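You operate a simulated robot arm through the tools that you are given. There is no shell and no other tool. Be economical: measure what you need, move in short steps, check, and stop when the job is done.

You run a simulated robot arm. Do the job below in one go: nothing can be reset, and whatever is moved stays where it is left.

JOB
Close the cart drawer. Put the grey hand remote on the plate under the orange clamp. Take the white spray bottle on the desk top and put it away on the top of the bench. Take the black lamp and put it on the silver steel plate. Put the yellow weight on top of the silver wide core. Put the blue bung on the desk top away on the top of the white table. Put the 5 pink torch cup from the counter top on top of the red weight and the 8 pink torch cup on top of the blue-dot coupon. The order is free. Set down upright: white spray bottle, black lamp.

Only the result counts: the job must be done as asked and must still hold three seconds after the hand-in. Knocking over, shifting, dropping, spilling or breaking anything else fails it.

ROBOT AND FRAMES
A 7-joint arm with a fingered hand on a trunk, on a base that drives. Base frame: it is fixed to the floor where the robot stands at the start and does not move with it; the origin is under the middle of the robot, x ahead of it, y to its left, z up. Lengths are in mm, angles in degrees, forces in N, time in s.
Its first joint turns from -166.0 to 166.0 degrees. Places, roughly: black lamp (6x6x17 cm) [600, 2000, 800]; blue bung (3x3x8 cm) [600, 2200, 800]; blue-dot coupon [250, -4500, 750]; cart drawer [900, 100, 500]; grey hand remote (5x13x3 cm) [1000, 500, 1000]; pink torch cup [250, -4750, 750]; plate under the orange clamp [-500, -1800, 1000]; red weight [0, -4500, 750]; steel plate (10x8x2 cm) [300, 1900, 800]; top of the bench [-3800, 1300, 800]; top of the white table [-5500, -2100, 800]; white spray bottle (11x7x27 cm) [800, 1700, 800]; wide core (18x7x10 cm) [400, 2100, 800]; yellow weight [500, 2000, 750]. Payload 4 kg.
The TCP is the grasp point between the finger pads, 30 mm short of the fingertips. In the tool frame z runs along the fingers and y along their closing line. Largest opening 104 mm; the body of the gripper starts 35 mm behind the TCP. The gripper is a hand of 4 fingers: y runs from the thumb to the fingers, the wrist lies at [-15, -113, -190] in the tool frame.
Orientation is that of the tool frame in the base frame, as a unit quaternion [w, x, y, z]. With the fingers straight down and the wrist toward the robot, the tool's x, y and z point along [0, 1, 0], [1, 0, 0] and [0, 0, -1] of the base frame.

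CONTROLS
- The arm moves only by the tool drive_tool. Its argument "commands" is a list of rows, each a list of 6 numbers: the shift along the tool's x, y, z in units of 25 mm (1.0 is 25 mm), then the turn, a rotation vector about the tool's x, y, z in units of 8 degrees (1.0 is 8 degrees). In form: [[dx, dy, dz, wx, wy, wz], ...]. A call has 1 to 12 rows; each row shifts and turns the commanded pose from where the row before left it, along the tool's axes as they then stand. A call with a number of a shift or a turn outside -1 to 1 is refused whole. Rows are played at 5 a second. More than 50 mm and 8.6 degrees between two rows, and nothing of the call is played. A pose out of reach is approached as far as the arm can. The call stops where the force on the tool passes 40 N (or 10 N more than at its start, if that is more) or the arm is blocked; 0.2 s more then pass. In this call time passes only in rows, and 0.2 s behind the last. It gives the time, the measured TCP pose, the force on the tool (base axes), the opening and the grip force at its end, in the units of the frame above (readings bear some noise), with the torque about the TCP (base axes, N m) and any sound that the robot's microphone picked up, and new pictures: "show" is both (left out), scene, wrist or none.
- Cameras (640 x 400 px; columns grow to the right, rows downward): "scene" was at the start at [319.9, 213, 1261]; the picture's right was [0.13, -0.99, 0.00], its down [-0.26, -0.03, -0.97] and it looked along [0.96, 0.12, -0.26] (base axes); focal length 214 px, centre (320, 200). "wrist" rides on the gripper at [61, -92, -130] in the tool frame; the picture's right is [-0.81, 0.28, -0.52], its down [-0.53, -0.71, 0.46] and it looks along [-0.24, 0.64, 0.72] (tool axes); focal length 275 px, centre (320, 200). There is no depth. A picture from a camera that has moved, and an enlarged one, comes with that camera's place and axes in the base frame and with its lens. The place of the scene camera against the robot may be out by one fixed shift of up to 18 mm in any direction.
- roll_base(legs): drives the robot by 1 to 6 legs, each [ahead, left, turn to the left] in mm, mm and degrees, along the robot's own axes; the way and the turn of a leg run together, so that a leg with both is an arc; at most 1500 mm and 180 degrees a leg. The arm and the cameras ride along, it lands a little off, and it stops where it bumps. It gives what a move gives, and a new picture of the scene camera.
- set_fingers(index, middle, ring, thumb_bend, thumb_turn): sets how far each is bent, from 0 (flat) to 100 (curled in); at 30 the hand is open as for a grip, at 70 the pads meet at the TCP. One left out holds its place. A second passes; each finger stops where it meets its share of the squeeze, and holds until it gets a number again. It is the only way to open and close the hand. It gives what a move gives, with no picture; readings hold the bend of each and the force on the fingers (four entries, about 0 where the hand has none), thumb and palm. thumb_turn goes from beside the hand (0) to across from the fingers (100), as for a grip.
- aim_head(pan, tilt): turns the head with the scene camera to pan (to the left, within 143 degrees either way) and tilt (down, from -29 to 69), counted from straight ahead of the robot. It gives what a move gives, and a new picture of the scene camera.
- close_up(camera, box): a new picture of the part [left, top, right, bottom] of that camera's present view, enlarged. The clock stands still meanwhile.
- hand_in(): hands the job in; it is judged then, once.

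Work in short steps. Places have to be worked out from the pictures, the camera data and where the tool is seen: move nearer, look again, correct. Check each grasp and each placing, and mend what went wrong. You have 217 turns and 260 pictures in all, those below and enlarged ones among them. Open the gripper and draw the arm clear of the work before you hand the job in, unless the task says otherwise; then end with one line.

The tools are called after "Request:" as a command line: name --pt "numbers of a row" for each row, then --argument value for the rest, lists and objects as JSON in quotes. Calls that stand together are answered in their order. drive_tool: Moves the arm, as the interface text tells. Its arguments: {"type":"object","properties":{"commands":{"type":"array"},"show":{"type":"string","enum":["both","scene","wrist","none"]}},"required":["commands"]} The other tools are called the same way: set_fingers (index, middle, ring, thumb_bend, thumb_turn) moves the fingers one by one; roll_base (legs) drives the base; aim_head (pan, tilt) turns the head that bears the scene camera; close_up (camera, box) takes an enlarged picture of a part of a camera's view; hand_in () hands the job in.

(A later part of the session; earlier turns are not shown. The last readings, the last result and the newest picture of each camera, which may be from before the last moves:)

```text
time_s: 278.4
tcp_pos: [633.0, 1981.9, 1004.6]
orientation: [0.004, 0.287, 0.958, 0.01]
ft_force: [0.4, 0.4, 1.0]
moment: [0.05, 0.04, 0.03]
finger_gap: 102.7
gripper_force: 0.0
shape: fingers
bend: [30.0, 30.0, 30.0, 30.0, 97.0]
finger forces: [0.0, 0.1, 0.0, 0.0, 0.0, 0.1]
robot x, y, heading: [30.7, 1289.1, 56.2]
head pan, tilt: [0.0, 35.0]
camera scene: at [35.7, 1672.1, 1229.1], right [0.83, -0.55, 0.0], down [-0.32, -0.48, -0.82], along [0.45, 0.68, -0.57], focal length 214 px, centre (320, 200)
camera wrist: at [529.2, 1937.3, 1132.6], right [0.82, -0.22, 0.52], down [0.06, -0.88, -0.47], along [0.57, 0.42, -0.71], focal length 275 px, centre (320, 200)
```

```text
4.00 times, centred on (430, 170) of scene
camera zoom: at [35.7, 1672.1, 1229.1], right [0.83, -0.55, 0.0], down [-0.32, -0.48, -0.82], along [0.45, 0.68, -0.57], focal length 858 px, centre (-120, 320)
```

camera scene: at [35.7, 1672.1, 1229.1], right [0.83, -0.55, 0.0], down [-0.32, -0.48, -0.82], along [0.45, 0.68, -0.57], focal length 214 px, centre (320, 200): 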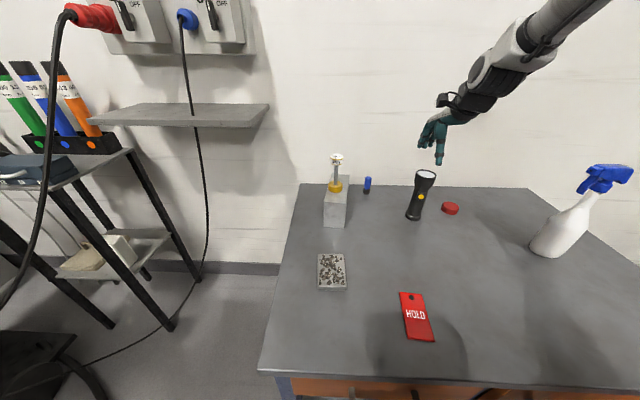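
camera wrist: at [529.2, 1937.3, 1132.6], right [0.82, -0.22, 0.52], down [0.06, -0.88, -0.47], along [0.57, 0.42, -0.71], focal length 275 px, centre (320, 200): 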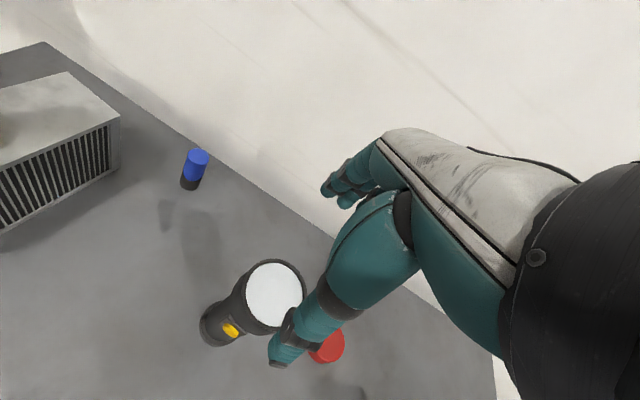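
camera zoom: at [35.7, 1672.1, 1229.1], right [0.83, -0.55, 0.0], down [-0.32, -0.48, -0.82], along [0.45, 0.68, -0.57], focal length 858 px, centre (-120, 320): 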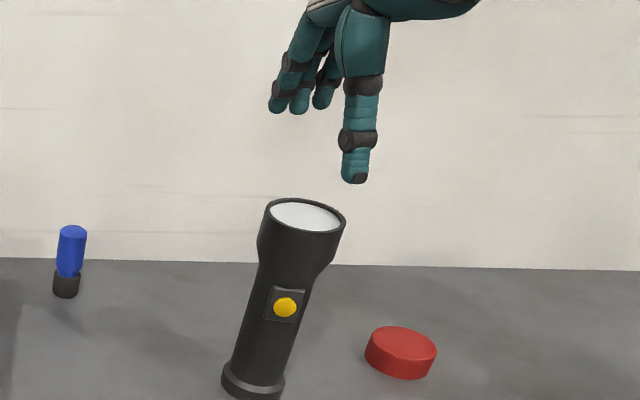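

Request:
drive_tool --pt "-0.06 -0.26 0 0 0 0" --pt "0 0 1 0 0 0" --pt "0 0 1 0 0 0" --pt "0 0 0.8 0 0 0" --show "wrist"

Request:
close_up --camera "scene" --box '[370, 120, 490, 220]'

```text
time_s: 279.4
tcp_pos: [633.5, 1977.7, 932.6]
orientation: [0.003, 0.287, 0.958, 0.01]
ft_force: [-0.5, -0.2, -0.8]
moment: [0.0, -0.03, 0.0]
finger_gap: 102.7
gripper_force: 0.0
shape: fingers
bend: [30.0, 30.0, 30.0, 30.0, 97.0]
finger forces: [0.1, 0.0, 0.0, 0.0, 0.1, 0.0]
robot x, y, heading: [35.5, 1286.3, 56.4]
head pan, tilt: [0.0, 35.0]
camera wrist: at [530.4, 1931.9, 1061.5], right [0.82, -0.23, 0.52], down [0.06, -0.88, -0.47], along [0.57, 0.42, -0.71], focal length 275 px, centre (320, 200)
```

wrist: 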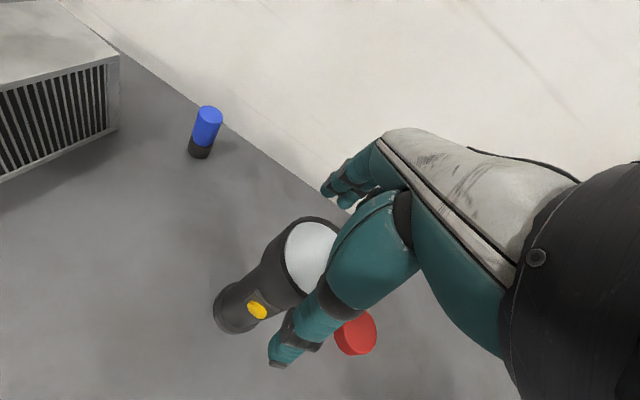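

```text
4.00 times, centred on (430, 170) of scene
camera zoom: at [35.6, 1672.1, 1229.1], right [0.83, -0.55, 0.0], down [-0.32, -0.48, -0.82], along [0.45, 0.68, -0.57], focal length 858 px, centre (-120, 320)
```

zoom: 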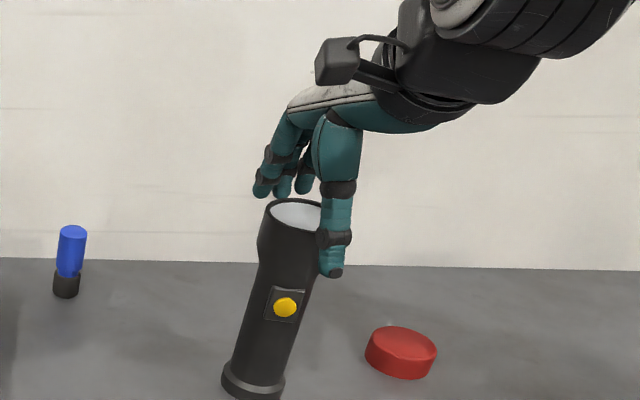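

Small correction of 5 mm, then lower to z≈895 and grip the head.

Request:
drive_tool --pt "0.2 -0.15 0 0 0 0" --pt "0 0 0.8 0 0 0" --pt "0 0 0.7 0 0 0" --show "none"

Request:
set_fingers --index 72 --middle 72 --ring 72 --thumb_bend 72

Request:
close_up --camera "scene" --box '[370, 120, 490, 220]'

```text
time_s: 280.2
tcp_pos: [628.4, 1975.2, 897.3]
orientation: [0.004, 0.287, 0.958, 0.011]
ft_force: [-0.6, 0.1, 0.0]
moment: [0.02, 0.0, -0.03]
finger_gap: 102.9
gripper_force: 0.1
shape: fingers
bend: [30.0, 30.0, 30.0, 30.0, 97.0]
finger forces: [0.1, 0.1, 0.0, 0.0, 0.0, 0.0]
robot x, y, heading: [34.1, 1288.0, 56.3]
head pan, tilt: [0.0, 35.0]
```

```text
time_s: 281.2
tcp_pos: [629.9, 1975.2, 896.8]
orientation: [0.005, 0.288, 0.958, 0.01]
ft_force: [-0.1, 0.2, -0.9]
moment: [0.02, 0.0, -0.04]
finger_gap: 37.0
gripper_force: 27.3
shape: fingers
bend: [55.0, 61.0, 71.0, 58.0, 95.0]
finger forces: [14.8, 9.4, 2.0, 0.0, 27.9, 0.0]
robot x, y, heading: [34.6, 1287.8, 56.3]
head pan, tilt: [0.0, 35.0]
```

```text
4.00 times, centred on (430, 170) of scene
camera zoom: at [35.8, 1672.2, 1229.0], right [0.83, -0.55, 0.0], down [-0.32, -0.48, -0.82], along [0.45, 0.68, -0.57], focal length 858 px, centre (-120, 320)
```

zoom: 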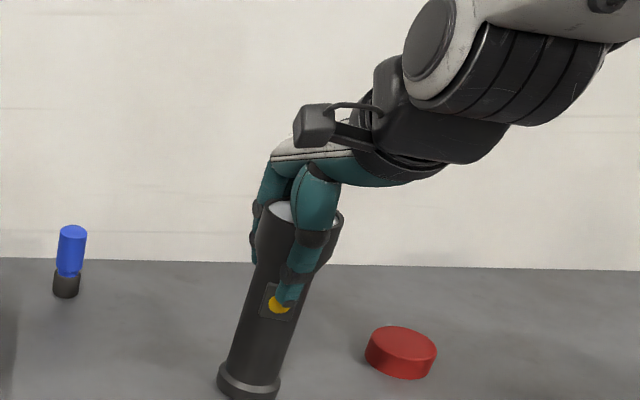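

Firm grip (≈27 N). I lift and check.

Request:
drive_tool --pt "0 0 -0.6 0 0 0" --pt "0 0 -1 0 0 0" --pt "0 0 -1 0 0 0" --pt "0 0 -1 0 0 0" --show "both"

Request:
close_up --camera "scene" --box '[370, 100, 490, 200]'

```text
time_s: 282.2
tcp_pos: [624.3, 1971.6, 986.9]
orientation: [0.004, 0.287, 0.958, 0.008]
ft_force: [-0.4, 0.3, -1.6]
moment: [0.01, 0.0, 0.01]
finger_gap: 36.9
gripper_force: 26.0
shape: fingers
bend: [55.0, 61.0, 71.0, 59.0, 95.0]
finger forces: [14.8, 9.1, 1.9, 0.1, 27.6, 0.1]
robot x, y, heading: [34.2, 1289.8, 56.3]
head pan, tilt: [0.0, 35.0]
heard: click
camera scene: at [35.9, 1672.3, 1229.0], right [0.83, -0.55, 0.0], down [-0.32, -0.48, -0.82], along [0.45, 0.68, -0.57], focal length 214 px, centre (320, 200)
camera wrist: at [521.2, 1927.5, 1115.0], right [0.82, -0.22, 0.52], down [0.06, -0.88, -0.47], along [0.57, 0.42, -0.71], focal length 275 px, centre (320, 200)
```

scene: 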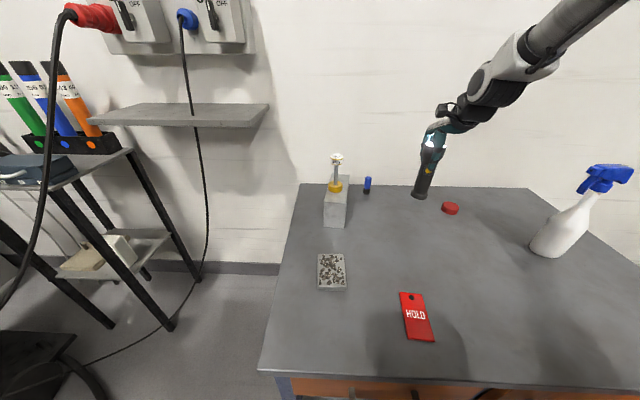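
wrist: 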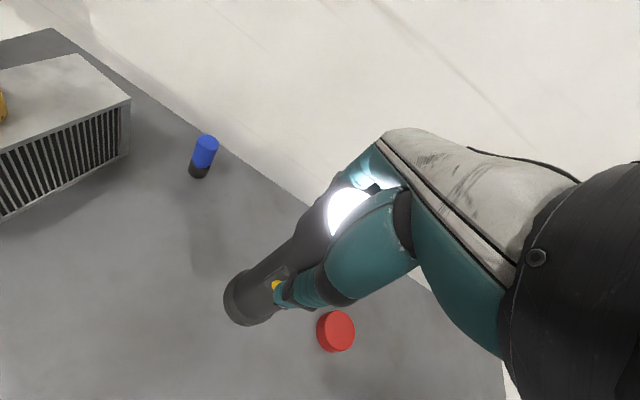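

```text
4.00 times, centred on (430, 150) of scene
camera zoom: at [35.9, 1672.3, 1229.0], right [0.83, -0.55, 0.0], down [-0.32, -0.48, -0.82], along [0.45, 0.68, -0.57], focal length 858 px, centre (-120, 400)
```

zoom: 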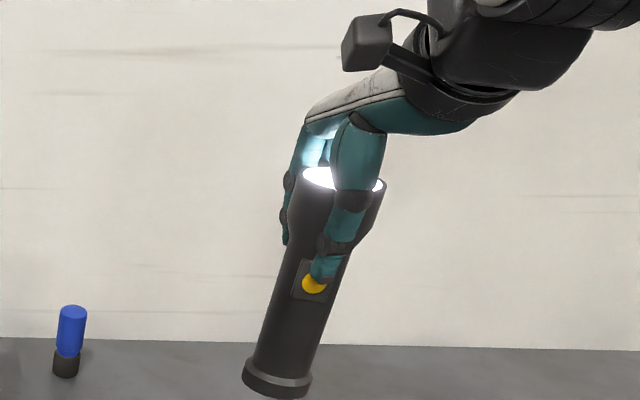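

The lamp is up but its switch clicked on under the thumb; I'll set it off again after placing. I draw it back toward me, then shift the base left and back so the plate is straight ahead.

Request:
drive_tool --pt "0 -1 -0.3 0 0 0" --pt "0 -1 -0.3 0 0 0" --pt "0 -1 -0.3 0 0 0" --pt "0 -1 -0.3 0 0 0" --pt "0 -1 0 0 0 0" --pt "0 -1 0 0 0 0" --pt "0 -0.5 0 0 0 0" --show "none"

Request:
roll_base --legs '[[-80, 0, 0], [0, 190, 0]]'

Request:
close_up --camera "wrist" --box '[0, 0, 640, 400]'

```text
time_s: 283.8
tcp_pos: [535.7, 1839.9, 1013.2]
orientation: [0.004, 0.286, 0.958, 0.009]
ft_force: [-0.1, -0.1, -1.5]
moment: [0.01, 0.0, -0.02]
finger_gap: 37.3
gripper_force: 26.9
shape: fingers
bend: [55.0, 61.0, 71.0, 59.0, 95.0]
finger forces: [14.9, 9.2, 1.8, 0.0, 27.2, 0.0]
robot x, y, heading: [32.7, 1287.2, 56.3]
head pan, tilt: [0.0, 35.0]
```

```text
time_s: 286.0
tcp_pos: [333.9, 1879.0, 1014.6]
orientation: [0.004, 0.287, 0.958, 0.01]
ft_force: [0.2, -0.2, -0.8]
moment: [0.01, 0.0, -0.01]
finger_gap: 37.1
gripper_force: 26.7
shape: fingers
bend: [55.0, 61.0, 71.0, 59.0, 95.0]
finger forces: [14.8, 9.1, 1.8, 0.0, 27.3, 0.1]
robot x, y, heading: [-168.4, 1326.3, 56.5]
head pan, tilt: [0.0, 35.0]
camera scene: at [-166.6, 1712.2, 1229.0], right [0.83, -0.55, 0.0], down [-0.32, -0.48, -0.82], along [0.45, 0.68, -0.57], focal length 214 px, centre (320, 200)
```

scene: 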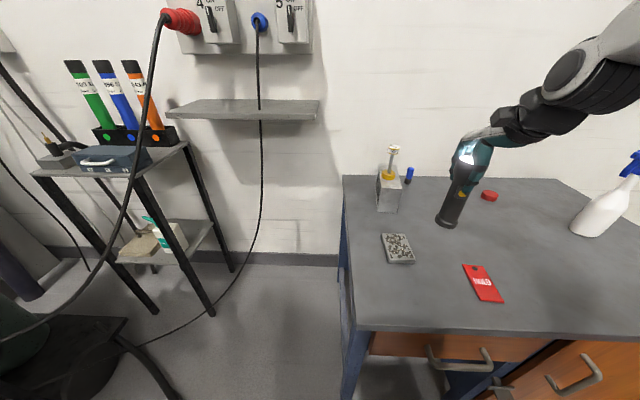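

```text
1.00 times, centred on (320, 200) of wrist (not enlarged: the box is as wide or as high as the picture)
camera zoom: at [230.6, 1834.7, 1141.9], right [0.82, -0.23, 0.52], down [0.06, -0.88, -0.47], along [0.57, 0.42, -0.71], focal length 275 px, centre (320, 200)
```

zoom: 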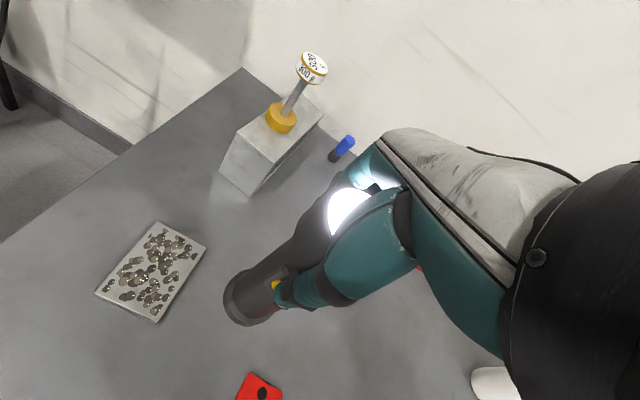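

Plate centre is (259,1944,≈770), and the lamp hangs plumb under the TCP. I move over the plate and lower close.

Request:
drive_tool --pt "0.98 0.13 0 0 0 0" --pt "0.98 0.13 0 0 0 0" --pt "0.98 0.13 0 0 0 0" --pt "0.98 0.13 0 0 0 0" --pt "0 0 1 0 0 0" --pt "0 0 1 0 0 0" --pt "0 0 1 0 0 0" --show "both"

Request:
close_up --camera "scene" --box '[340, 170, 460, 270]'

```text
time_s: 287.6
tcp_pos: [262.9, 1946.9, 936.8]
orientation: [0.003, 0.289, 0.957, 0.009]
ft_force: [-0.5, -0.2, -1.1]
moment: [-0.02, -0.02, 0.01]
finger_gap: 36.6
gripper_force: 26.0
shape: fingers
bend: [55.0, 61.0, 71.0, 59.0, 95.0]
finger forces: [14.7, 9.1, 2.0, 0.0, 26.6, 0.0]
robot x, y, heading: [-170.8, 1329.3, 56.3]
head pan, tilt: [0.0, 35.0]
camera scene: at [-166.8, 1712.1, 1229.1], right [0.83, -0.55, 0.0], down [-0.32, -0.48, -0.82], along [0.45, 0.68, -0.57], focal length 214 px, centre (320, 200)
camera wrist: at [158.6, 1901.7, 1066.1], right [0.82, -0.23, 0.52], down [0.06, -0.88, -0.47], along [0.57, 0.42, -0.71], focal length 275 px, centre (320, 200)
```

scene: 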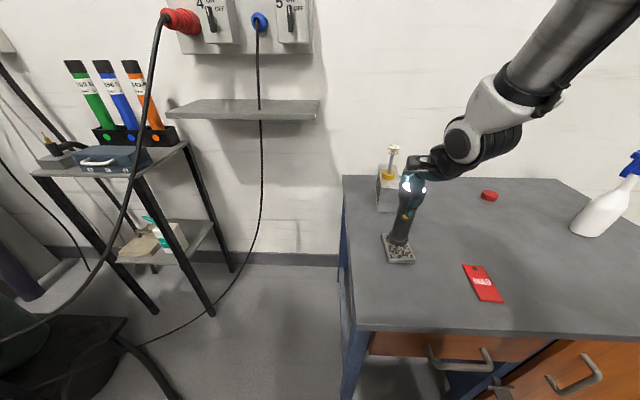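
wrist: 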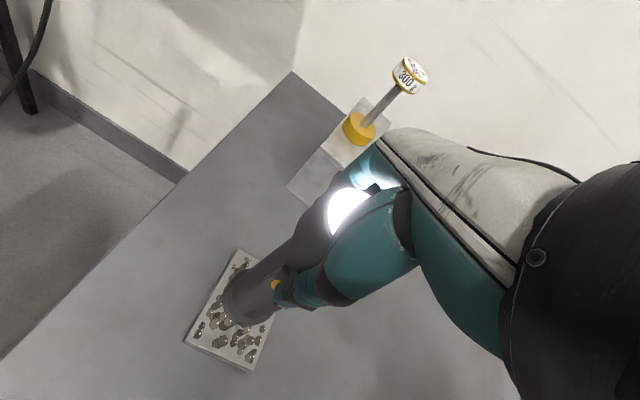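

```text
4.00 times, centred on (400, 220) of scene
camera zoom: at [-166.8, 1712.1, 1229.1], right [0.83, -0.55, 0.0], down [-0.32, -0.48, -0.82], along [0.45, 0.68, -0.57], focal length 858 px, centre (0, 120)
```

zoom: 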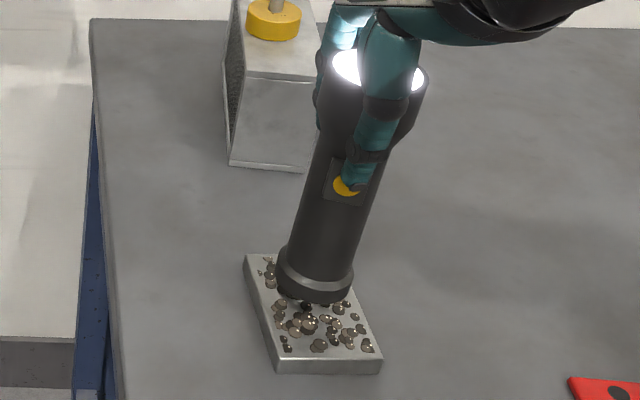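

The lamp needs ~10 mm shift toward me to be centred on the plate; I correct and lower to contact.

Request:
drive_tool --pt "0.2 -0.5 0 0 0 0" --pt "0 0 0.4 0 0 0" --pt "0 0 0.16 0 0 0" --show "none"

Request:
close_up --camera "scene" --box '[340, 170, 460, 270]'

Request:
close_up --camera "wrist" --box '[120, 200, 360, 380]'

```text
time_s: 288.4
tcp_pos: [251.6, 1938.1, 925.5]
orientation: [0.004, 0.287, 0.958, 0.01]
ft_force: [-1.3, -1.0, -2.1]
moment: [0.02, -0.05, -0.01]
finger_gap: 36.8
gripper_force: 26.4
shape: fingers
bend: [55.0, 61.0, 71.0, 59.0, 95.0]
finger forces: [14.7, 9.1, 1.9, 0.0, 26.6, 0.0]
robot x, y, heading: [-166.8, 1324.9, 56.5]
head pan, tilt: [0.0, 35.0]
```

```text
4.00 times, centred on (400, 220) of scene
camera zoom: at [-166.7, 1712.3, 1229.0], right [0.83, -0.55, 0.0], down [-0.32, -0.48, -0.82], along [0.45, 0.68, -0.57], focal length 858 px, centre (0, 120)
```

zoom: 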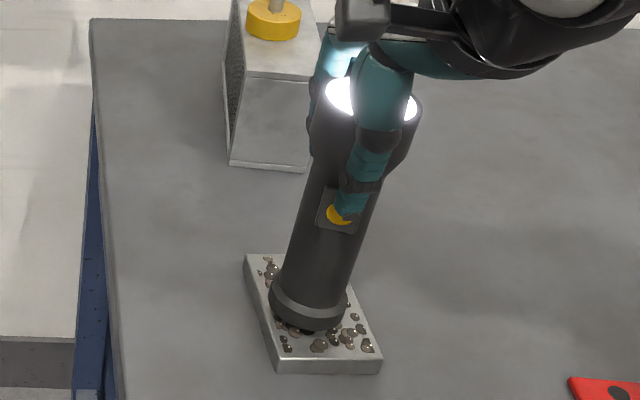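

```text
2.22 times, centred on (240, 290) of wrist
camera zoom: at [147.3, 1894.3, 1054.0], right [0.82, -0.23, 0.52], down [0.06, -0.88, -0.47], along [0.57, 0.42, -0.71], focal length 612 px, centre (498, 0)
```

zoom: 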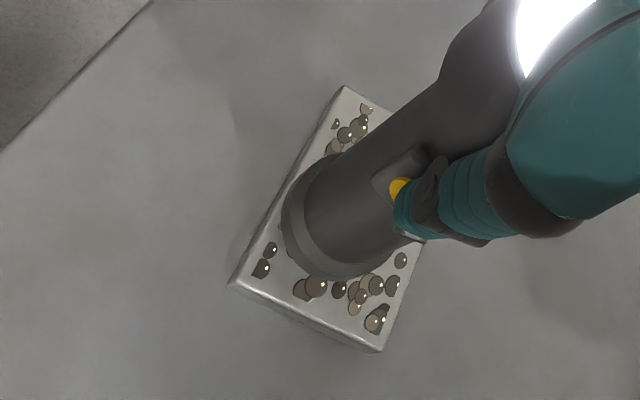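

Centred well. I lower until the base bears on the plate.

Request:
drive_tool --pt "0 0 0.12 0 0 0" --show "none"

Request:
drive_tool --pt "0 0 0.12 0 0 0" --show "none"

Request:
drive_tool --pt "0 0 0.12 0 0 0" --show "none"

```text
time_s: 288.8
tcp_pos: [250.5, 1939.0, 921.9]
orientation: [0.003, 0.288, 0.958, 0.009]
ft_force: [0.1, -0.4, -1.7]
moment: [0.0, 0.01, -0.05]
finger_gap: 36.6
gripper_force: 25.9
shape: fingers
bend: [55.0, 61.0, 71.0, 59.0, 95.0]
finger forces: [14.7, 9.1, 1.9, 0.0, 26.6, 0.0]
robot x, y, heading: [-171.3, 1328.5, 56.2]
head pan, tilt: [0.0, 35.0]
```

```text
time_s: 289.2
tcp_pos: [251.1, 1938.4, 918.9]
orientation: [0.004, 0.287, 0.958, 0.01]
ft_force: [-0.3, -0.5, -0.5]
moment: [-0.05, -0.01, 0.01]
finger_gap: 36.8
gripper_force: 26.5
shape: fingers
bend: [55.0, 61.0, 71.0, 59.0, 95.0]
finger forces: [14.7, 9.1, 1.9, 0.1, 26.6, 0.0]
robot x, y, heading: [-169.0, 1329.7, 56.4]
head pan, tilt: [0.0, 35.0]
```

```text
time_s: 289.6
tcp_pos: [250.6, 1938.1, 916.2]
orientation: [0.003, 0.287, 0.958, 0.01]
ft_force: [0.1, -0.2, -1.0]
moment: [-0.01, 0.0, 0.02]
finger_gap: 37.1
gripper_force: 26.0
shape: fingers
bend: [55.0, 61.0, 71.0, 59.0, 95.0]
finger forces: [14.7, 9.1, 1.9, 0.0, 26.5, 0.0]
robot x, y, heading: [-169.4, 1328.8, 56.4]
head pan, tilt: [0.0, 35.0]
```

Request:
drive_tool --pt "0 0 0.12 0 0 0" --show "none"

Request:
drive_tool --pt "0 0 0.12 0 0 0" --show "none"

Request:
close_up --camera "scene" --box '[360, 180, 440, 270]'

```text
time_s: 290.0
tcp_pos: [250.3, 1937.7, 912.0]
orientation: [0.004, 0.287, 0.958, 0.009]
ft_force: [-0.2, 1.0, -1.2]
moment: [0.02, 0.01, 0.02]
finger_gap: 36.6
gripper_force: 25.9
shape: fingers
bend: [55.0, 61.0, 71.0, 59.0, 95.0]
finger forces: [14.7, 9.1, 1.9, 0.1, 26.5, 0.0]
robot x, y, heading: [-170.1, 1324.7, 56.4]
head pan, tilt: [0.0, 35.0]
```

```text
time_s: 290.4
tcp_pos: [249.9, 1939.6, 912.5]
orientation: [0.003, 0.287, 0.958, 0.012]
ft_force: [-4.0, -0.9, 18.5]
moment: [-0.12, 0.02, 0.02]
finger_gap: 36.3
gripper_force: 27.6
shape: fingers
bend: [71.0, 61.0, 72.0, 60.0, 95.0]
finger forces: [15.0, 9.6, 1.3, 0.0, 29.5, 0.0]
robot x, y, heading: [-167.4, 1322.7, 56.1]
head pan, tilt: [0.0, 35.0]
```

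```text
4.44 times, centred on (400, 225) of scene
camera zoom: at [-167.1, 1711.8, 1229.2], right [0.83, -0.55, 0.0], down [-0.32, -0.48, -0.82], along [0.45, 0.68, -0.57], focal length 953 px, centre (-36, 89)
```

zoom: 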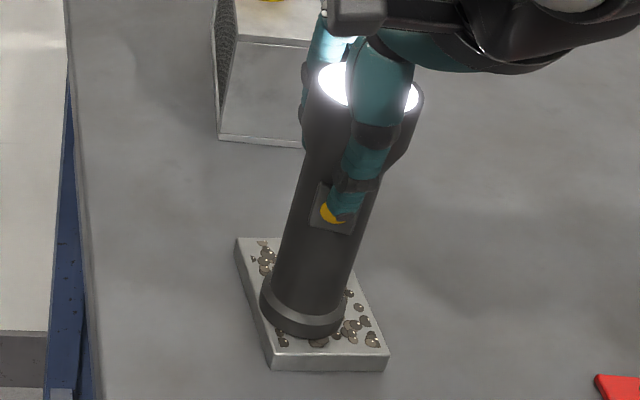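

The lamp stands on the plate. I ease off, open a little, then regrip ~5 mm lower so the thumb presses the switch and turns the lamp off again.

Request:
drive_tool --pt "0 0 -0.08 0 0 0" --show "none"

Request:
set_fingers --index 38 --middle 38 --ring 38 --thumb_bend 38

Request:
close_up --camera "scene" --box '[360, 180, 440, 270]'

Request:
close_up --camera "wrist" --box '[160, 160, 440, 370]'

```text
time_s: 290.8
tcp_pos: [250.8, 1938.7, 911.0]
orientation: [0.004, 0.288, 0.958, 0.01]
ft_force: [-1.5, 0.5, 14.3]
moment: [0.14, -0.02, 0.02]
finger_gap: 36.4
gripper_force: 27.6
shape: fingers
bend: [71.0, 61.0, 72.0, 60.0, 95.0]
finger forces: [15.0, 9.9, 1.4, 0.0, 28.5, 0.1]
robot x, y, heading: [-168.2, 1327.2, 56.1]
head pan, tilt: [0.0, 35.0]
```

```text
time_s: 291.8
tcp_pos: [249.2, 1937.5, 911.0]
orientation: [0.005, 0.287, 0.958, 0.01]
ft_force: [-0.4, 0.4, 0.2]
moment: [0.02, 0.0, 0.02]
finger_gap: 82.4
gripper_force: 0.5
shape: fingers
bend: [38.0, 38.0, 38.0, 38.0, 97.0]
finger forces: [0.1, 0.0, 0.0, 0.0, 0.1, 0.1]
robot x, y, heading: [-167.9, 1327.2, 56.4]
head pan, tilt: [0.0, 35.0]
```

```text
4.44 times, centred on (400, 225) of scene
camera zoom: at [-166.6, 1712.2, 1229.0], right [0.83, -0.55, 0.0], down [-0.32, -0.48, -0.82], along [0.45, 0.68, -0.57], focal length 953 px, centre (-36, 89)
```

zoom: 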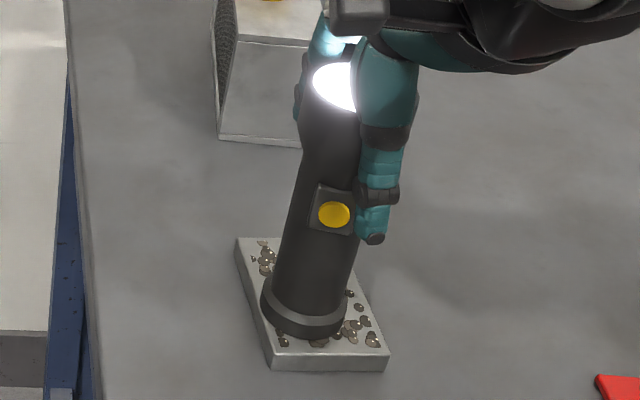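

```text
1.90 times, centred on (300, 265) of wrist
camera zoom: at [146.8, 1893.4, 1039.9], right [0.82, -0.23, 0.52], down [0.06, -0.88, -0.47], along [0.57, 0.42, -0.71], focal length 524 px, centre (358, 76)
```

zoom: 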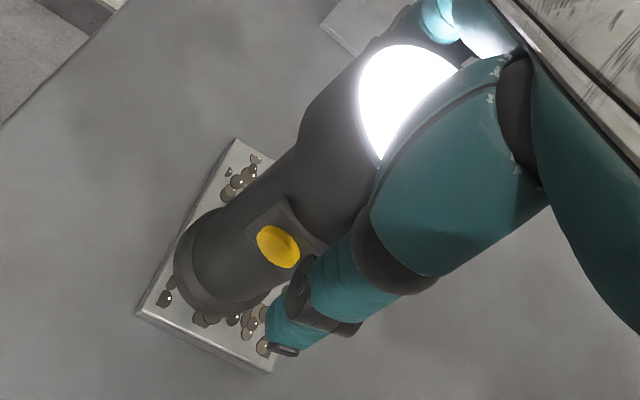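

Lamp stands upright; the switch is slightly left of the thumb. I rotate the hand 24° about the lamp so that the thumb faces the switch, go 4 mm lower, and squeeze.

Request:
drive_tool --pt "0 0 0 0 0 1" --pt "0 0 0 0 0 1" --pt "0 0 0.16 0 0 1" --show "none"

Request:
close_up --camera "scene" --box '[360, 180, 440, 270]'

Request:
set_fingers --index 72 --middle 72 --ring 72 --thumb_bend 72

Request:
close_up --camera "scene" --box '[360, 180, 440, 270]'

```text
time_s: 292.6
tcp_pos: [250.5, 1937.4, 906.5]
orientation: [0.001, 0.481, 0.877, 0.011]
ft_force: [-0.4, 0.6, 0.5]
moment: [-0.01, 0.04, 0.04]
finger_gap: 83.2
gripper_force: 1.2
shape: fingers
bend: [38.0, 38.0, 38.0, 38.0, 97.0]
finger forces: [0.4, 0.0, 0.1, 0.1, 0.9, 0.1]
robot x, y, heading: [-170.2, 1327.1, 56.3]
head pan, tilt: [0.0, 35.0]
```

```text
4.44 times, centred on (400, 225) of scene
camera zoom: at [-166.2, 1712.1, 1229.1], right [0.83, -0.55, 0.0], down [-0.32, -0.48, -0.82], along [0.45, 0.68, -0.57], focal length 953 px, centre (-36, 89)
```

zoom: 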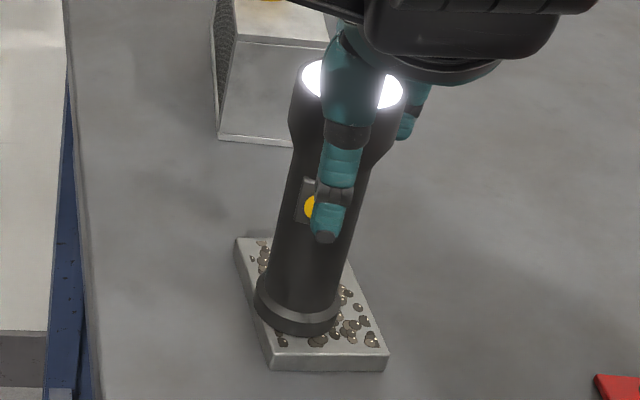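

```text
time_s: 293.6
tcp_pos: [250.6, 1938.0, 907.5]
orientation: [0.002, 0.48, 0.877, 0.01]
ft_force: [0.2, -0.6, 0.6]
moment: [0.01, -0.03, -0.01]
finger_gap: 40.4
gripper_force: 36.6
shape: fingers
bend: [71.0, 65.0, 72.0, 60.0, 96.0]
finger forces: [31.0, 5.5, 0.0, 0.0, 36.0, 0.1]
robot x, y, heading: [-171.8, 1330.1, 56.2]
head pan, tilt: [0.0, 35.0]
heard: click
```

```text
4.44 times, centred on (400, 225) of scene
camera zoom: at [-166.7, 1712.3, 1229.0], right [0.83, -0.55, 0.0], down [-0.32, -0.48, -0.82], along [0.45, 0.68, -0.57], focal length 953 px, centre (-36, 89)
```

zoom: 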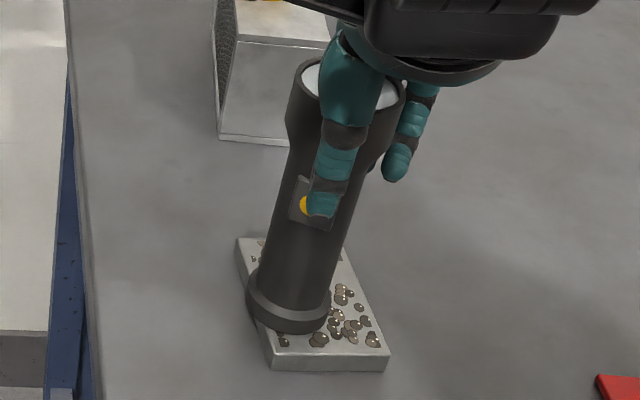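

The lamp is off again, but it was nudged toward the plate's left edge. Keeping the grip, I lift it slightly, shift ~17 mm back to the centre, and set it down.

Request:
drive_tool --pt "0 0 -0.3 0 0 0" --pt "0 0 -0.3 0 0 0" --show "none"

Request:
drive_tool --pt "-0.35 0.59 0 0 0 0" --show "none"

Request:
close_up --camera "scene" --box '[360, 180, 440, 270]'

Request:
close_up --camera "wrist" --box '[120, 160, 440, 380]'

```text
time_s: 294.2
tcp_pos: [250.0, 1936.7, 921.9]
orientation: [0.001, 0.48, 0.877, 0.01]
ft_force: [-0.3, -0.5, -0.8]
moment: [0.0, -0.02, -0.02]
finger_gap: 40.6
gripper_force: 36.6
shape: fingers
bend: [71.0, 65.0, 72.0, 60.0, 96.0]
finger forces: [30.9, 5.6, 0.1, 0.0, 36.0, 0.1]
robot x, y, heading: [-169.9, 1325.3, 56.4]
head pan, tilt: [0.0, 35.0]
```

```text
time_s: 294.6
tcp_pos: [267.7, 1938.5, 922.6]
orientation: [0.002, 0.48, 0.877, 0.01]
ft_force: [-0.1, 0.2, -0.8]
moment: [-0.03, -0.02, -0.01]
finger_gap: 40.7
gripper_force: 36.2
shape: fingers
bend: [71.0, 65.0, 72.0, 60.0, 96.0]
finger forces: [31.1, 5.6, 0.0, 0.1, 36.0, 0.1]
robot x, y, heading: [-172.5, 1324.3, 56.3]
head pan, tilt: [0.0, 35.0]
```

```text
4.44 times, centred on (400, 225) of scene
camera zoom: at [-166.9, 1712.3, 1229.0], right [0.83, -0.55, 0.0], down [-0.32, -0.48, -0.82], along [0.45, 0.68, -0.57], focal length 953 px, centre (-36, 89)
```

zoom: 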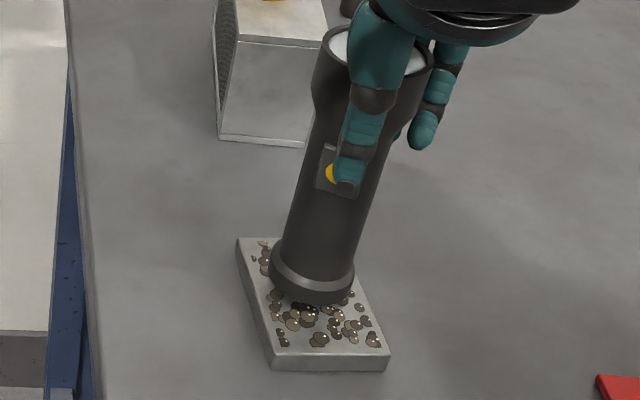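

```text
1.82 times, centred on (280, 270) of wrist
camera zoom: at [155.3, 1939.5, 1051.0], right [0.66, -0.54, 0.52], down [-0.31, -0.83, -0.47], along [0.68, 0.15, -0.71], focal length 500 px, centre (393, 73)
```

zoom: 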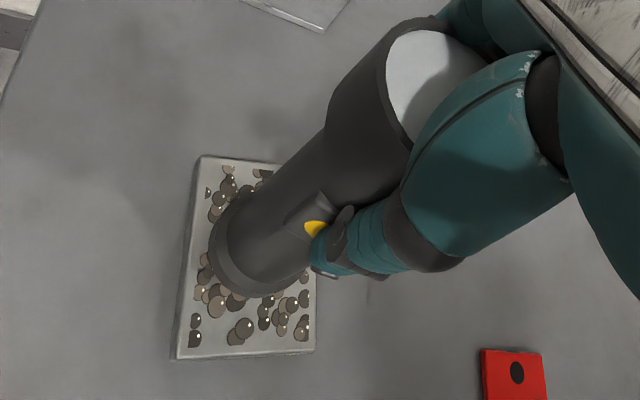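

Now centred over the plate, still off. I lower to contact.

Request:
drive_tool --pt "0 0 0.36 0 0 0" --pt "0 0 0.12 0 0 0" --show "none"

Request:
drive_tool --pt "0 0 0.1 0 0 0" --show "none"

Request:
close_up --camera "scene" --box '[360, 180, 440, 270]'

```text
time_s: 295.2
tcp_pos: [267.3, 1937.3, 909.3]
orientation: [0.002, 0.48, 0.877, 0.009]
ft_force: [-0.3, 0.7, -0.7]
moment: [-0.05, 0.0, 0.03]
finger_gap: 40.1
gripper_force: 36.5
shape: fingers
bend: [71.0, 65.0, 72.0, 60.0, 96.0]
finger forces: [30.9, 5.5, 0.1, 0.0, 35.9, 0.0]
robot x, y, heading: [-170.3, 1327.1, 56.3]
head pan, tilt: [0.0, 35.0]
```

```text
time_s: 295.6
tcp_pos: [267.3, 1937.8, 908.4]
orientation: [0.002, 0.48, 0.877, 0.009]
ft_force: [0.3, -0.3, -2.0]
moment: [-0.03, 0.01, -0.02]
finger_gap: 40.2
gripper_force: 36.6
shape: fingers
bend: [71.0, 65.0, 72.0, 60.0, 96.0]
finger forces: [30.9, 5.6, 0.0, 0.1, 35.9, 0.0]
robot x, y, heading: [-170.5, 1326.0, 56.6]
head pan, tilt: [0.0, 35.0]
```

```text
4.44 times, centred on (400, 225) of scene
camera zoom: at [-166.7, 1712.3, 1229.0], right [0.83, -0.55, 0.0], down [-0.32, -0.48, -0.82], along [0.45, 0.68, -0.57], focal length 953 px, centre (-36, 89)
```

zoom: 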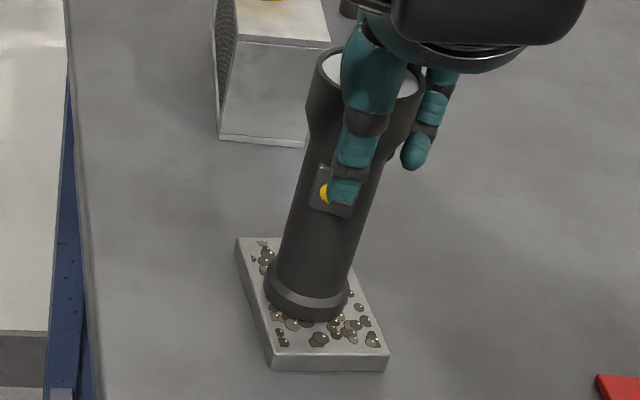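

Request:
drive_tool --pt "0 0 0.1 0 0 0" --show "none"

Request:
drive_tool --pt "0 0 0.08 0 0 0" --show "none"

```text
time_s: 296.0
tcp_pos: [269.2, 1938.2, 907.5]
orientation: [0.001, 0.481, 0.876, 0.012]
ft_force: [-1.8, -2.2, 14.6]
moment: [0.04, 0.14, -0.05]
finger_gap: 40.3
gripper_force: 37.0
shape: fingers
bend: [71.0, 65.0, 72.0, 61.0, 96.0]
finger forces: [30.9, 6.0, 0.0, 0.0, 39.1, 0.0]
robot x, y, heading: [-168.5, 1326.3, 56.6]
head pan, tilt: [0.0, 35.0]
```

```text
time_s: 296.6
tcp_pos: [267.8, 1940.1, 905.3]
orientation: [0.001, 0.48, 0.877, 0.014]
ft_force: [-2.8, -2.8, 21.9]
moment: [-0.16, 0.1, 0.02]
finger_gap: 40.0
gripper_force: 36.6
shape: fingers
bend: [71.0, 65.0, 72.0, 62.0, 96.0]
finger forces: [28.6, 7.0, 0.0, 0.0, 38.9, 0.0]
robot x, y, heading: [-170.7, 1327.4, 56.2]
head pan, tilt: [0.0, 35.0]
stopped in row 1: the force on the tool passed its limit at 41 N (the readings are from after the stop); the commanded pose is now the measured one
```

Standing firmly. I ease up 2 mm, open wide, and rise straight up.

Request:
drive_tool --pt "0 0 -0.08 0 0 0" --show "none"

Request:
set_fingers --index 28 --middle 28 --ring 28 --thumb_bend 28

Request:
close_up --camera "scene" --box '[360, 180, 440, 270]'

Request:
drive_tool --pt "0 0 -0.6 0 0 0" --pt "0 0 -1 0 0 0" --pt "0 0 -1 0 0 0" --pt "0 0 -1 0 0 0" --pt "0 0 -1 0 0 0" --pt "0 0 -1 0 0 0" --show "wrist"

Request:
close_up --camera "scene" --box '[340, 130, 460, 270]'

```text
time_s: 297.0
tcp_pos: [266.9, 1939.3, 906.9]
orientation: [0.001, 0.48, 0.877, 0.013]
ft_force: [-0.3, -0.6, 8.7]
moment: [0.04, -0.11, 0.04]
finger_gap: 40.1
gripper_force: 35.7
shape: fingers
bend: [71.0, 65.0, 72.0, 62.0, 96.0]
finger forces: [29.0, 6.6, 0.1, 0.0, 35.3, 0.0]
robot x, y, heading: [-168.0, 1323.8, 56.6]
head pan, tilt: [0.0, 35.0]
```

```text
time_s: 298.0
tcp_pos: [268.2, 1938.1, 906.0]
orientation: [0.0, 0.48, 0.877, 0.012]
ft_force: [0.4, 0.4, -0.7]
moment: [0.0, 0.02, -0.01]
finger_gap: 107.5
gripper_force: 0.3
shape: fingers
bend: [28.0, 28.0, 28.0, 28.0, 97.0]
finger forces: [0.0, 0.0, 0.0, 0.1, 0.2, 0.0]
robot x, y, heading: [-168.5, 1325.6, 56.3]
head pan, tilt: [0.0, 35.0]
```

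```text
4.44 times, centred on (400, 225) of scene
camera zoom: at [-166.7, 1712.2, 1229.0], right [0.83, -0.55, 0.0], down [-0.32, -0.48, -0.82], along [0.45, 0.68, -0.57], focal length 953 px, centre (-36, 89)
```

zoom: 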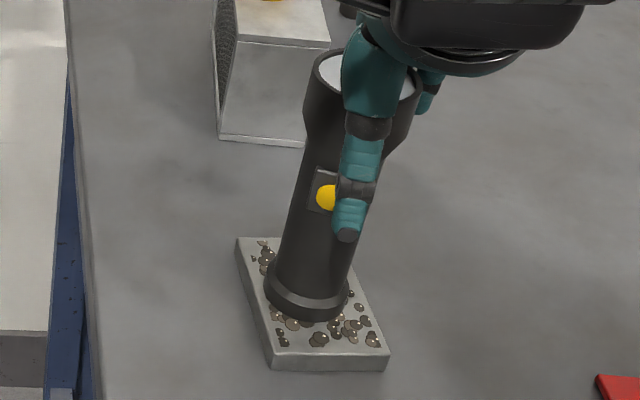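

```text
time_s: 299.4
tcp_pos: [265.8, 1935.6, 1046.0]
orientation: [0.001, 0.48, 0.877, 0.012]
ft_force: [0.7, -0.4, 0.1]
moment: [0.02, 0.03, 0.0]
finger_gap: 107.4
gripper_force: 0.2
shape: fingers
bend: [28.0, 28.0, 28.0, 28.0, 97.0]
finger forces: [0.1, 0.0, 0.0, 0.0, 0.0, 0.0]
robot x, y, heading: [-166.2, 1329.4, 56.3]
head pan, tilt: [0.0, 35.0]
camera wrist: at [152.8, 1935.4, 1174.4], right [0.66, -0.55, 0.52], down [-0.31, -0.82, -0.48], along [0.68, 0.16, -0.71], focal length 275 px, centre (320, 200)
```

wrist: 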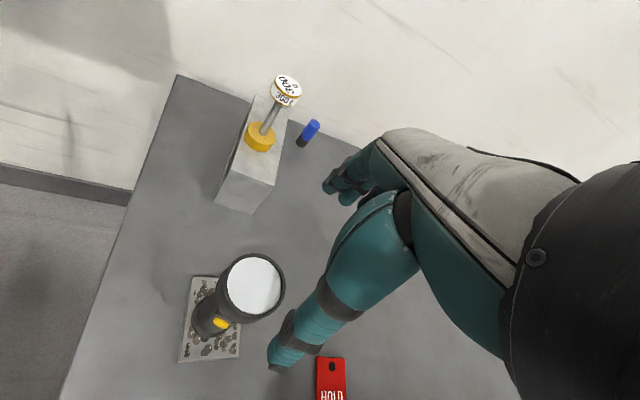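

```text
2.86 times, centred on (400, 200) of scene
camera zoom: at [-166.7, 1712.3, 1229.0], right [0.83, -0.55, 0.0], down [-0.32, -0.48, -0.82], along [0.45, 0.68, -0.57], focal length 613 px, centre (91, 200)
```

zoom: 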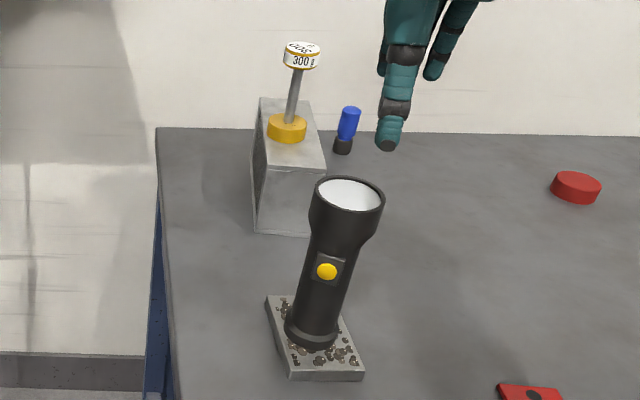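

Lamp is upright and off on the plate. Now the blue bung at about (609,2176): I raise, square the tool, and bring the base right 172 and ahead 155 mm.

Request:
drive_tool --pt "0 0 -1 0 0 -1" --pt "0 0 -1 0 0 -1" --pt "0 0 0 0 0 -1" --show "none"

Request:
roll_base --legs '[[0, -172, 0], [155, 0, 0]]'

Request:
close_up --camera "wrist" --box '[0, 0, 640, 400]'

```text
time_s: 300.2
tcp_pos: [264.5, 1935.8, 1095.2]
orientation: [0.005, 0.286, 0.958, 0.012]
ft_force: [-0.3, 0.3, 0.7]
moment: [-0.01, -0.04, -0.02]
finger_gap: 107.6
gripper_force: 0.0
shape: fingers
bend: [28.0, 28.0, 28.0, 28.0, 97.0]
finger forces: [0.0, 0.0, 0.0, 0.0, 0.0, 0.1]
robot x, y, heading: [-167.6, 1328.1, 56.3]
head pan, tilt: [0.0, 35.0]
```

```text
time_s: 302.8
tcp_pos: [484.6, 1951.0, 1095.9]
orientation: [0.003, 0.294, 0.956, 0.013]
ft_force: [0.5, 0.1, 0.1]
moment: [0.01, 0.02, 0.03]
finger_gap: 107.5
gripper_force: 0.1
shape: fingers
bend: [28.0, 28.0, 28.0, 28.0, 97.0]
finger forces: [0.0, 0.0, 0.1, 0.0, 0.0, 0.1]
robot x, y, heading: [41.6, 1351.1, 55.6]
head pan, tilt: [0.0, 35.0]
stopped in leg 2: the robot was blocked; the commanded pose is now the measured one
camera scene: at [50.1, 1733.9, 1229.0], right [0.83, -0.56, 0.0], down [-0.32, -0.47, -0.82], along [0.46, 0.68, -0.57], focal length 214 px, centre (320, 200)
```

scene: 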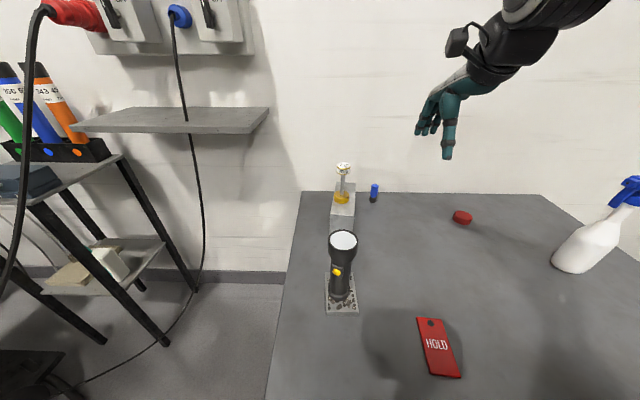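

```text
1.00 times, centred on (320, 200) of wrist (not enlarged: the box is as wide or as high as the picture)
camera zoom: at [379.9, 1907.3, 1224.0], right [0.82, -0.24, 0.52], down [0.05, -0.88, -0.47], along [0.57, 0.41, -0.71], focal length 275 px, centre (320, 200)
```

zoom: 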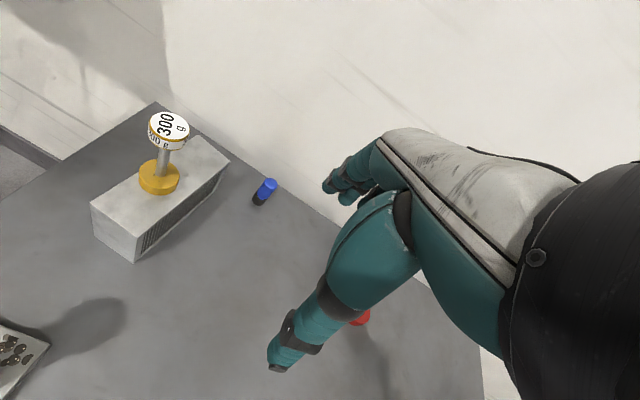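

I touched the desk edge (everything still stands). The bung is 994 mm ahead, so I back off 10 mm, tilt the hand 24° forward and reach out above it with a narrower opening.

Request:
roll_base --legs '[[-8, 0, 0]]'

Request:
set_fingers --index 47 --middle 47 --ring 47 --thumb_bend 45

Request:
drive_tool --pt "0 0 0 -1 0 0" --pt "0 0 0 -1 0 0" --pt "0 0 0 -1 0 0" --pt "0.1 0.9135 0.4067 0 0 0" --pt "0.1 0.9135 0.4067 0 0 0" --pt "0.1 0.9135 0.4067 0 0 0" --pt "0.1 0.9135 0.4067 0 0 0" --pt "0.1 0.9135 0.4067 0 0 0" --pt "0.1 0.9135 0.4067 0 0 0" --pt "0.1 0.9135 0.4067 0 0 0" --pt "0.1 0.9135 0.4067 0 0 0" --pt "0 -0.2 0.457 0 0 0" --show "both"

```text
time_s: 303.5
tcp_pos: [479.1, 1943.9, 1095.2]
orientation: [0.004, 0.294, 0.956, 0.012]
ft_force: [0.3, -0.4, 0.0]
moment: [-0.02, -0.01, 0.0]
finger_gap: 107.4
gripper_force: 0.0
shape: fingers
bend: [28.0, 28.0, 28.0, 28.0, 97.0]
finger forces: [0.1, 0.0, 0.0, 0.0, 0.1, 0.0]
robot x, y, heading: [34.7, 1342.6, 55.6]
head pan, tilt: [0.0, 35.0]
camera scene: at [45.5, 1727.2, 1229.0], right [0.83, -0.56, 0.0], down [-0.32, -0.47, -0.82], along [0.46, 0.68, -0.57], focal length 214 px, centre (320, 200)
```

scene: 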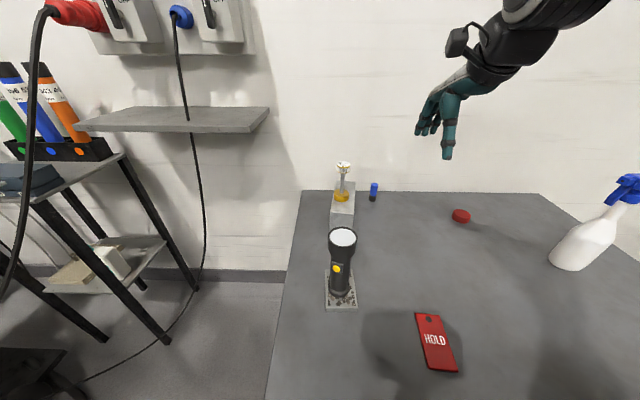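

```text
time_s: 304.5
tcp_pos: [480.0, 1943.5, 1096.4]
orientation: [0.004, 0.293, 0.956, 0.013]
ft_force: [0.9, 0.0, -0.5]
moment: [-0.01, 0.0, 0.01]
finger_gap: 62.9
gripper_force: 0.1
shape: fingers
bend: [47.0, 47.0, 47.0, 45.0, 97.0]
finger forces: [0.0, 0.0, 0.1, 0.0, 0.0, 0.1]
robot x, y, heading: [38.2, 1341.3, 55.4]
head pan, tilt: [0.0, 35.0]
```

```text
time_s: 307.1
tcp_pos: [573.6, 2119.7, 1087.1]
orientation: [0.065, 0.287, 0.932, 0.211]
ft_force: [0.2, 0.2, 0.9]
moment: [-0.03, 0.01, -0.01]
finger_gap: 62.8
gripper_force: 0.1
shape: fingers
bend: [47.0, 47.0, 47.0, 45.0, 98.0]
finger forces: [0.1, 0.0, 0.0, 0.0, 0.0, 0.0]
robot x, y, heading: [40.7, 1341.6, 55.6]
head pan, tilt: [0.0, 35.0]
camera scene: at [45.5, 1727.2, 1229.1], right [0.83, -0.56, 0.0], down [-0.32, -0.47, -0.82], along [0.46, 0.68, -0.57], focal length 214 px, centre (320, 200)
camera wrist: at [444.8, 2040.2, 1165.5], right [0.69, -0.43, 0.59], down [0.19, -0.67, -0.72], along [0.7, 0.6, -0.38], focal length 275 px, centre (320, 200)
```

scene: 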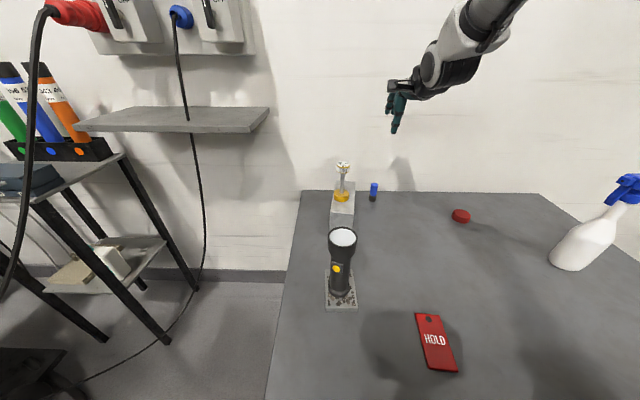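
wrist: 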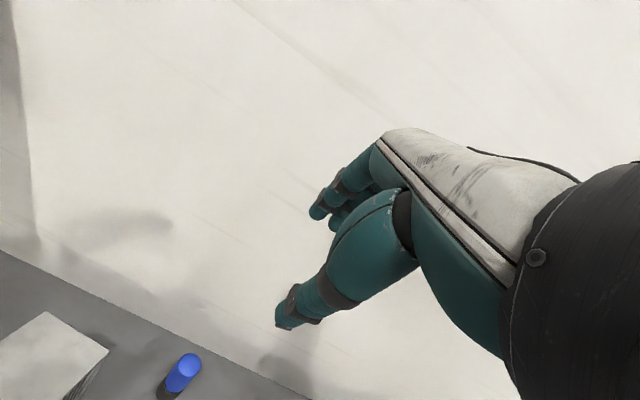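

Bung refines to about (597,2167). I move over it and lower to ~z 885.

Request:
drive_tool --pt "0.15 0.95 0.42 0 0 0" --pt "0.15 0.95 0.42 0 0 0" --pt "0 -0.4067 0.9135 0 0 0" --pt "0 -0.4067 0.9135 0 0 0" --pt "0 -0.4067 0.9135 0 0 0" --pt "0 -0.4067 0.9135 0 0 0" --pt "0 -0.4067 0.9135 0 0 0" --pt "0 -0.4067 0.9135 0 0 0" --pt "0 -0.4067 0.9135 0 0 0" --pt "0 -0.4067 0.9135 0 0 0" --show "wrist"

Request:
close_up --camera "scene" --box '[320, 120, 440, 220]'

```text
time_s: 309.3
tcp_pos: [603.9, 2171.8, 889.6]
orientation: [0.065, 0.287, 0.932, 0.211]
ft_force: [-0.1, 0.0, 0.6]
moment: [0.02, 0.01, -0.01]
finger_gap: 62.7
gripper_force: 0.0
shape: fingers
bend: [47.0, 47.0, 47.0, 45.0, 98.0]
finger forces: [0.0, 0.0, 0.1, 0.0, 0.0, 0.0]
robot x, y, heading: [37.8, 1344.2, 55.5]
head pan, tilt: [0.0, 35.0]
camera wrist: at [474.1, 2091.5, 968.3], right [0.68, -0.43, 0.59], down [0.19, -0.67, -0.72], along [0.7, 0.6, -0.38], focal length 275 px, centre (320, 200)
```

wrist: 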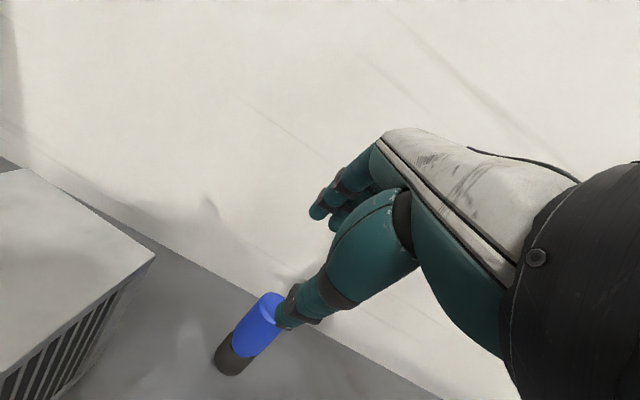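

```text
4.00 times, centred on (380, 170) of scene
camera zoom: at [45.4, 1727.1, 1229.1], right [0.83, -0.56, 0.0], down [-0.32, -0.47, -0.82], along [0.46, 0.68, -0.57], focal length 858 px, centre (80, 320)
```

zoom: 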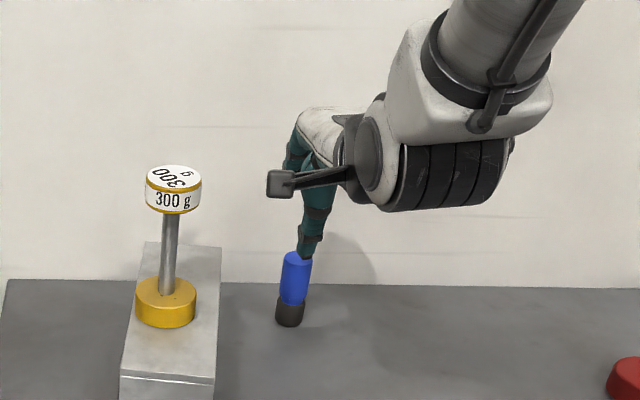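

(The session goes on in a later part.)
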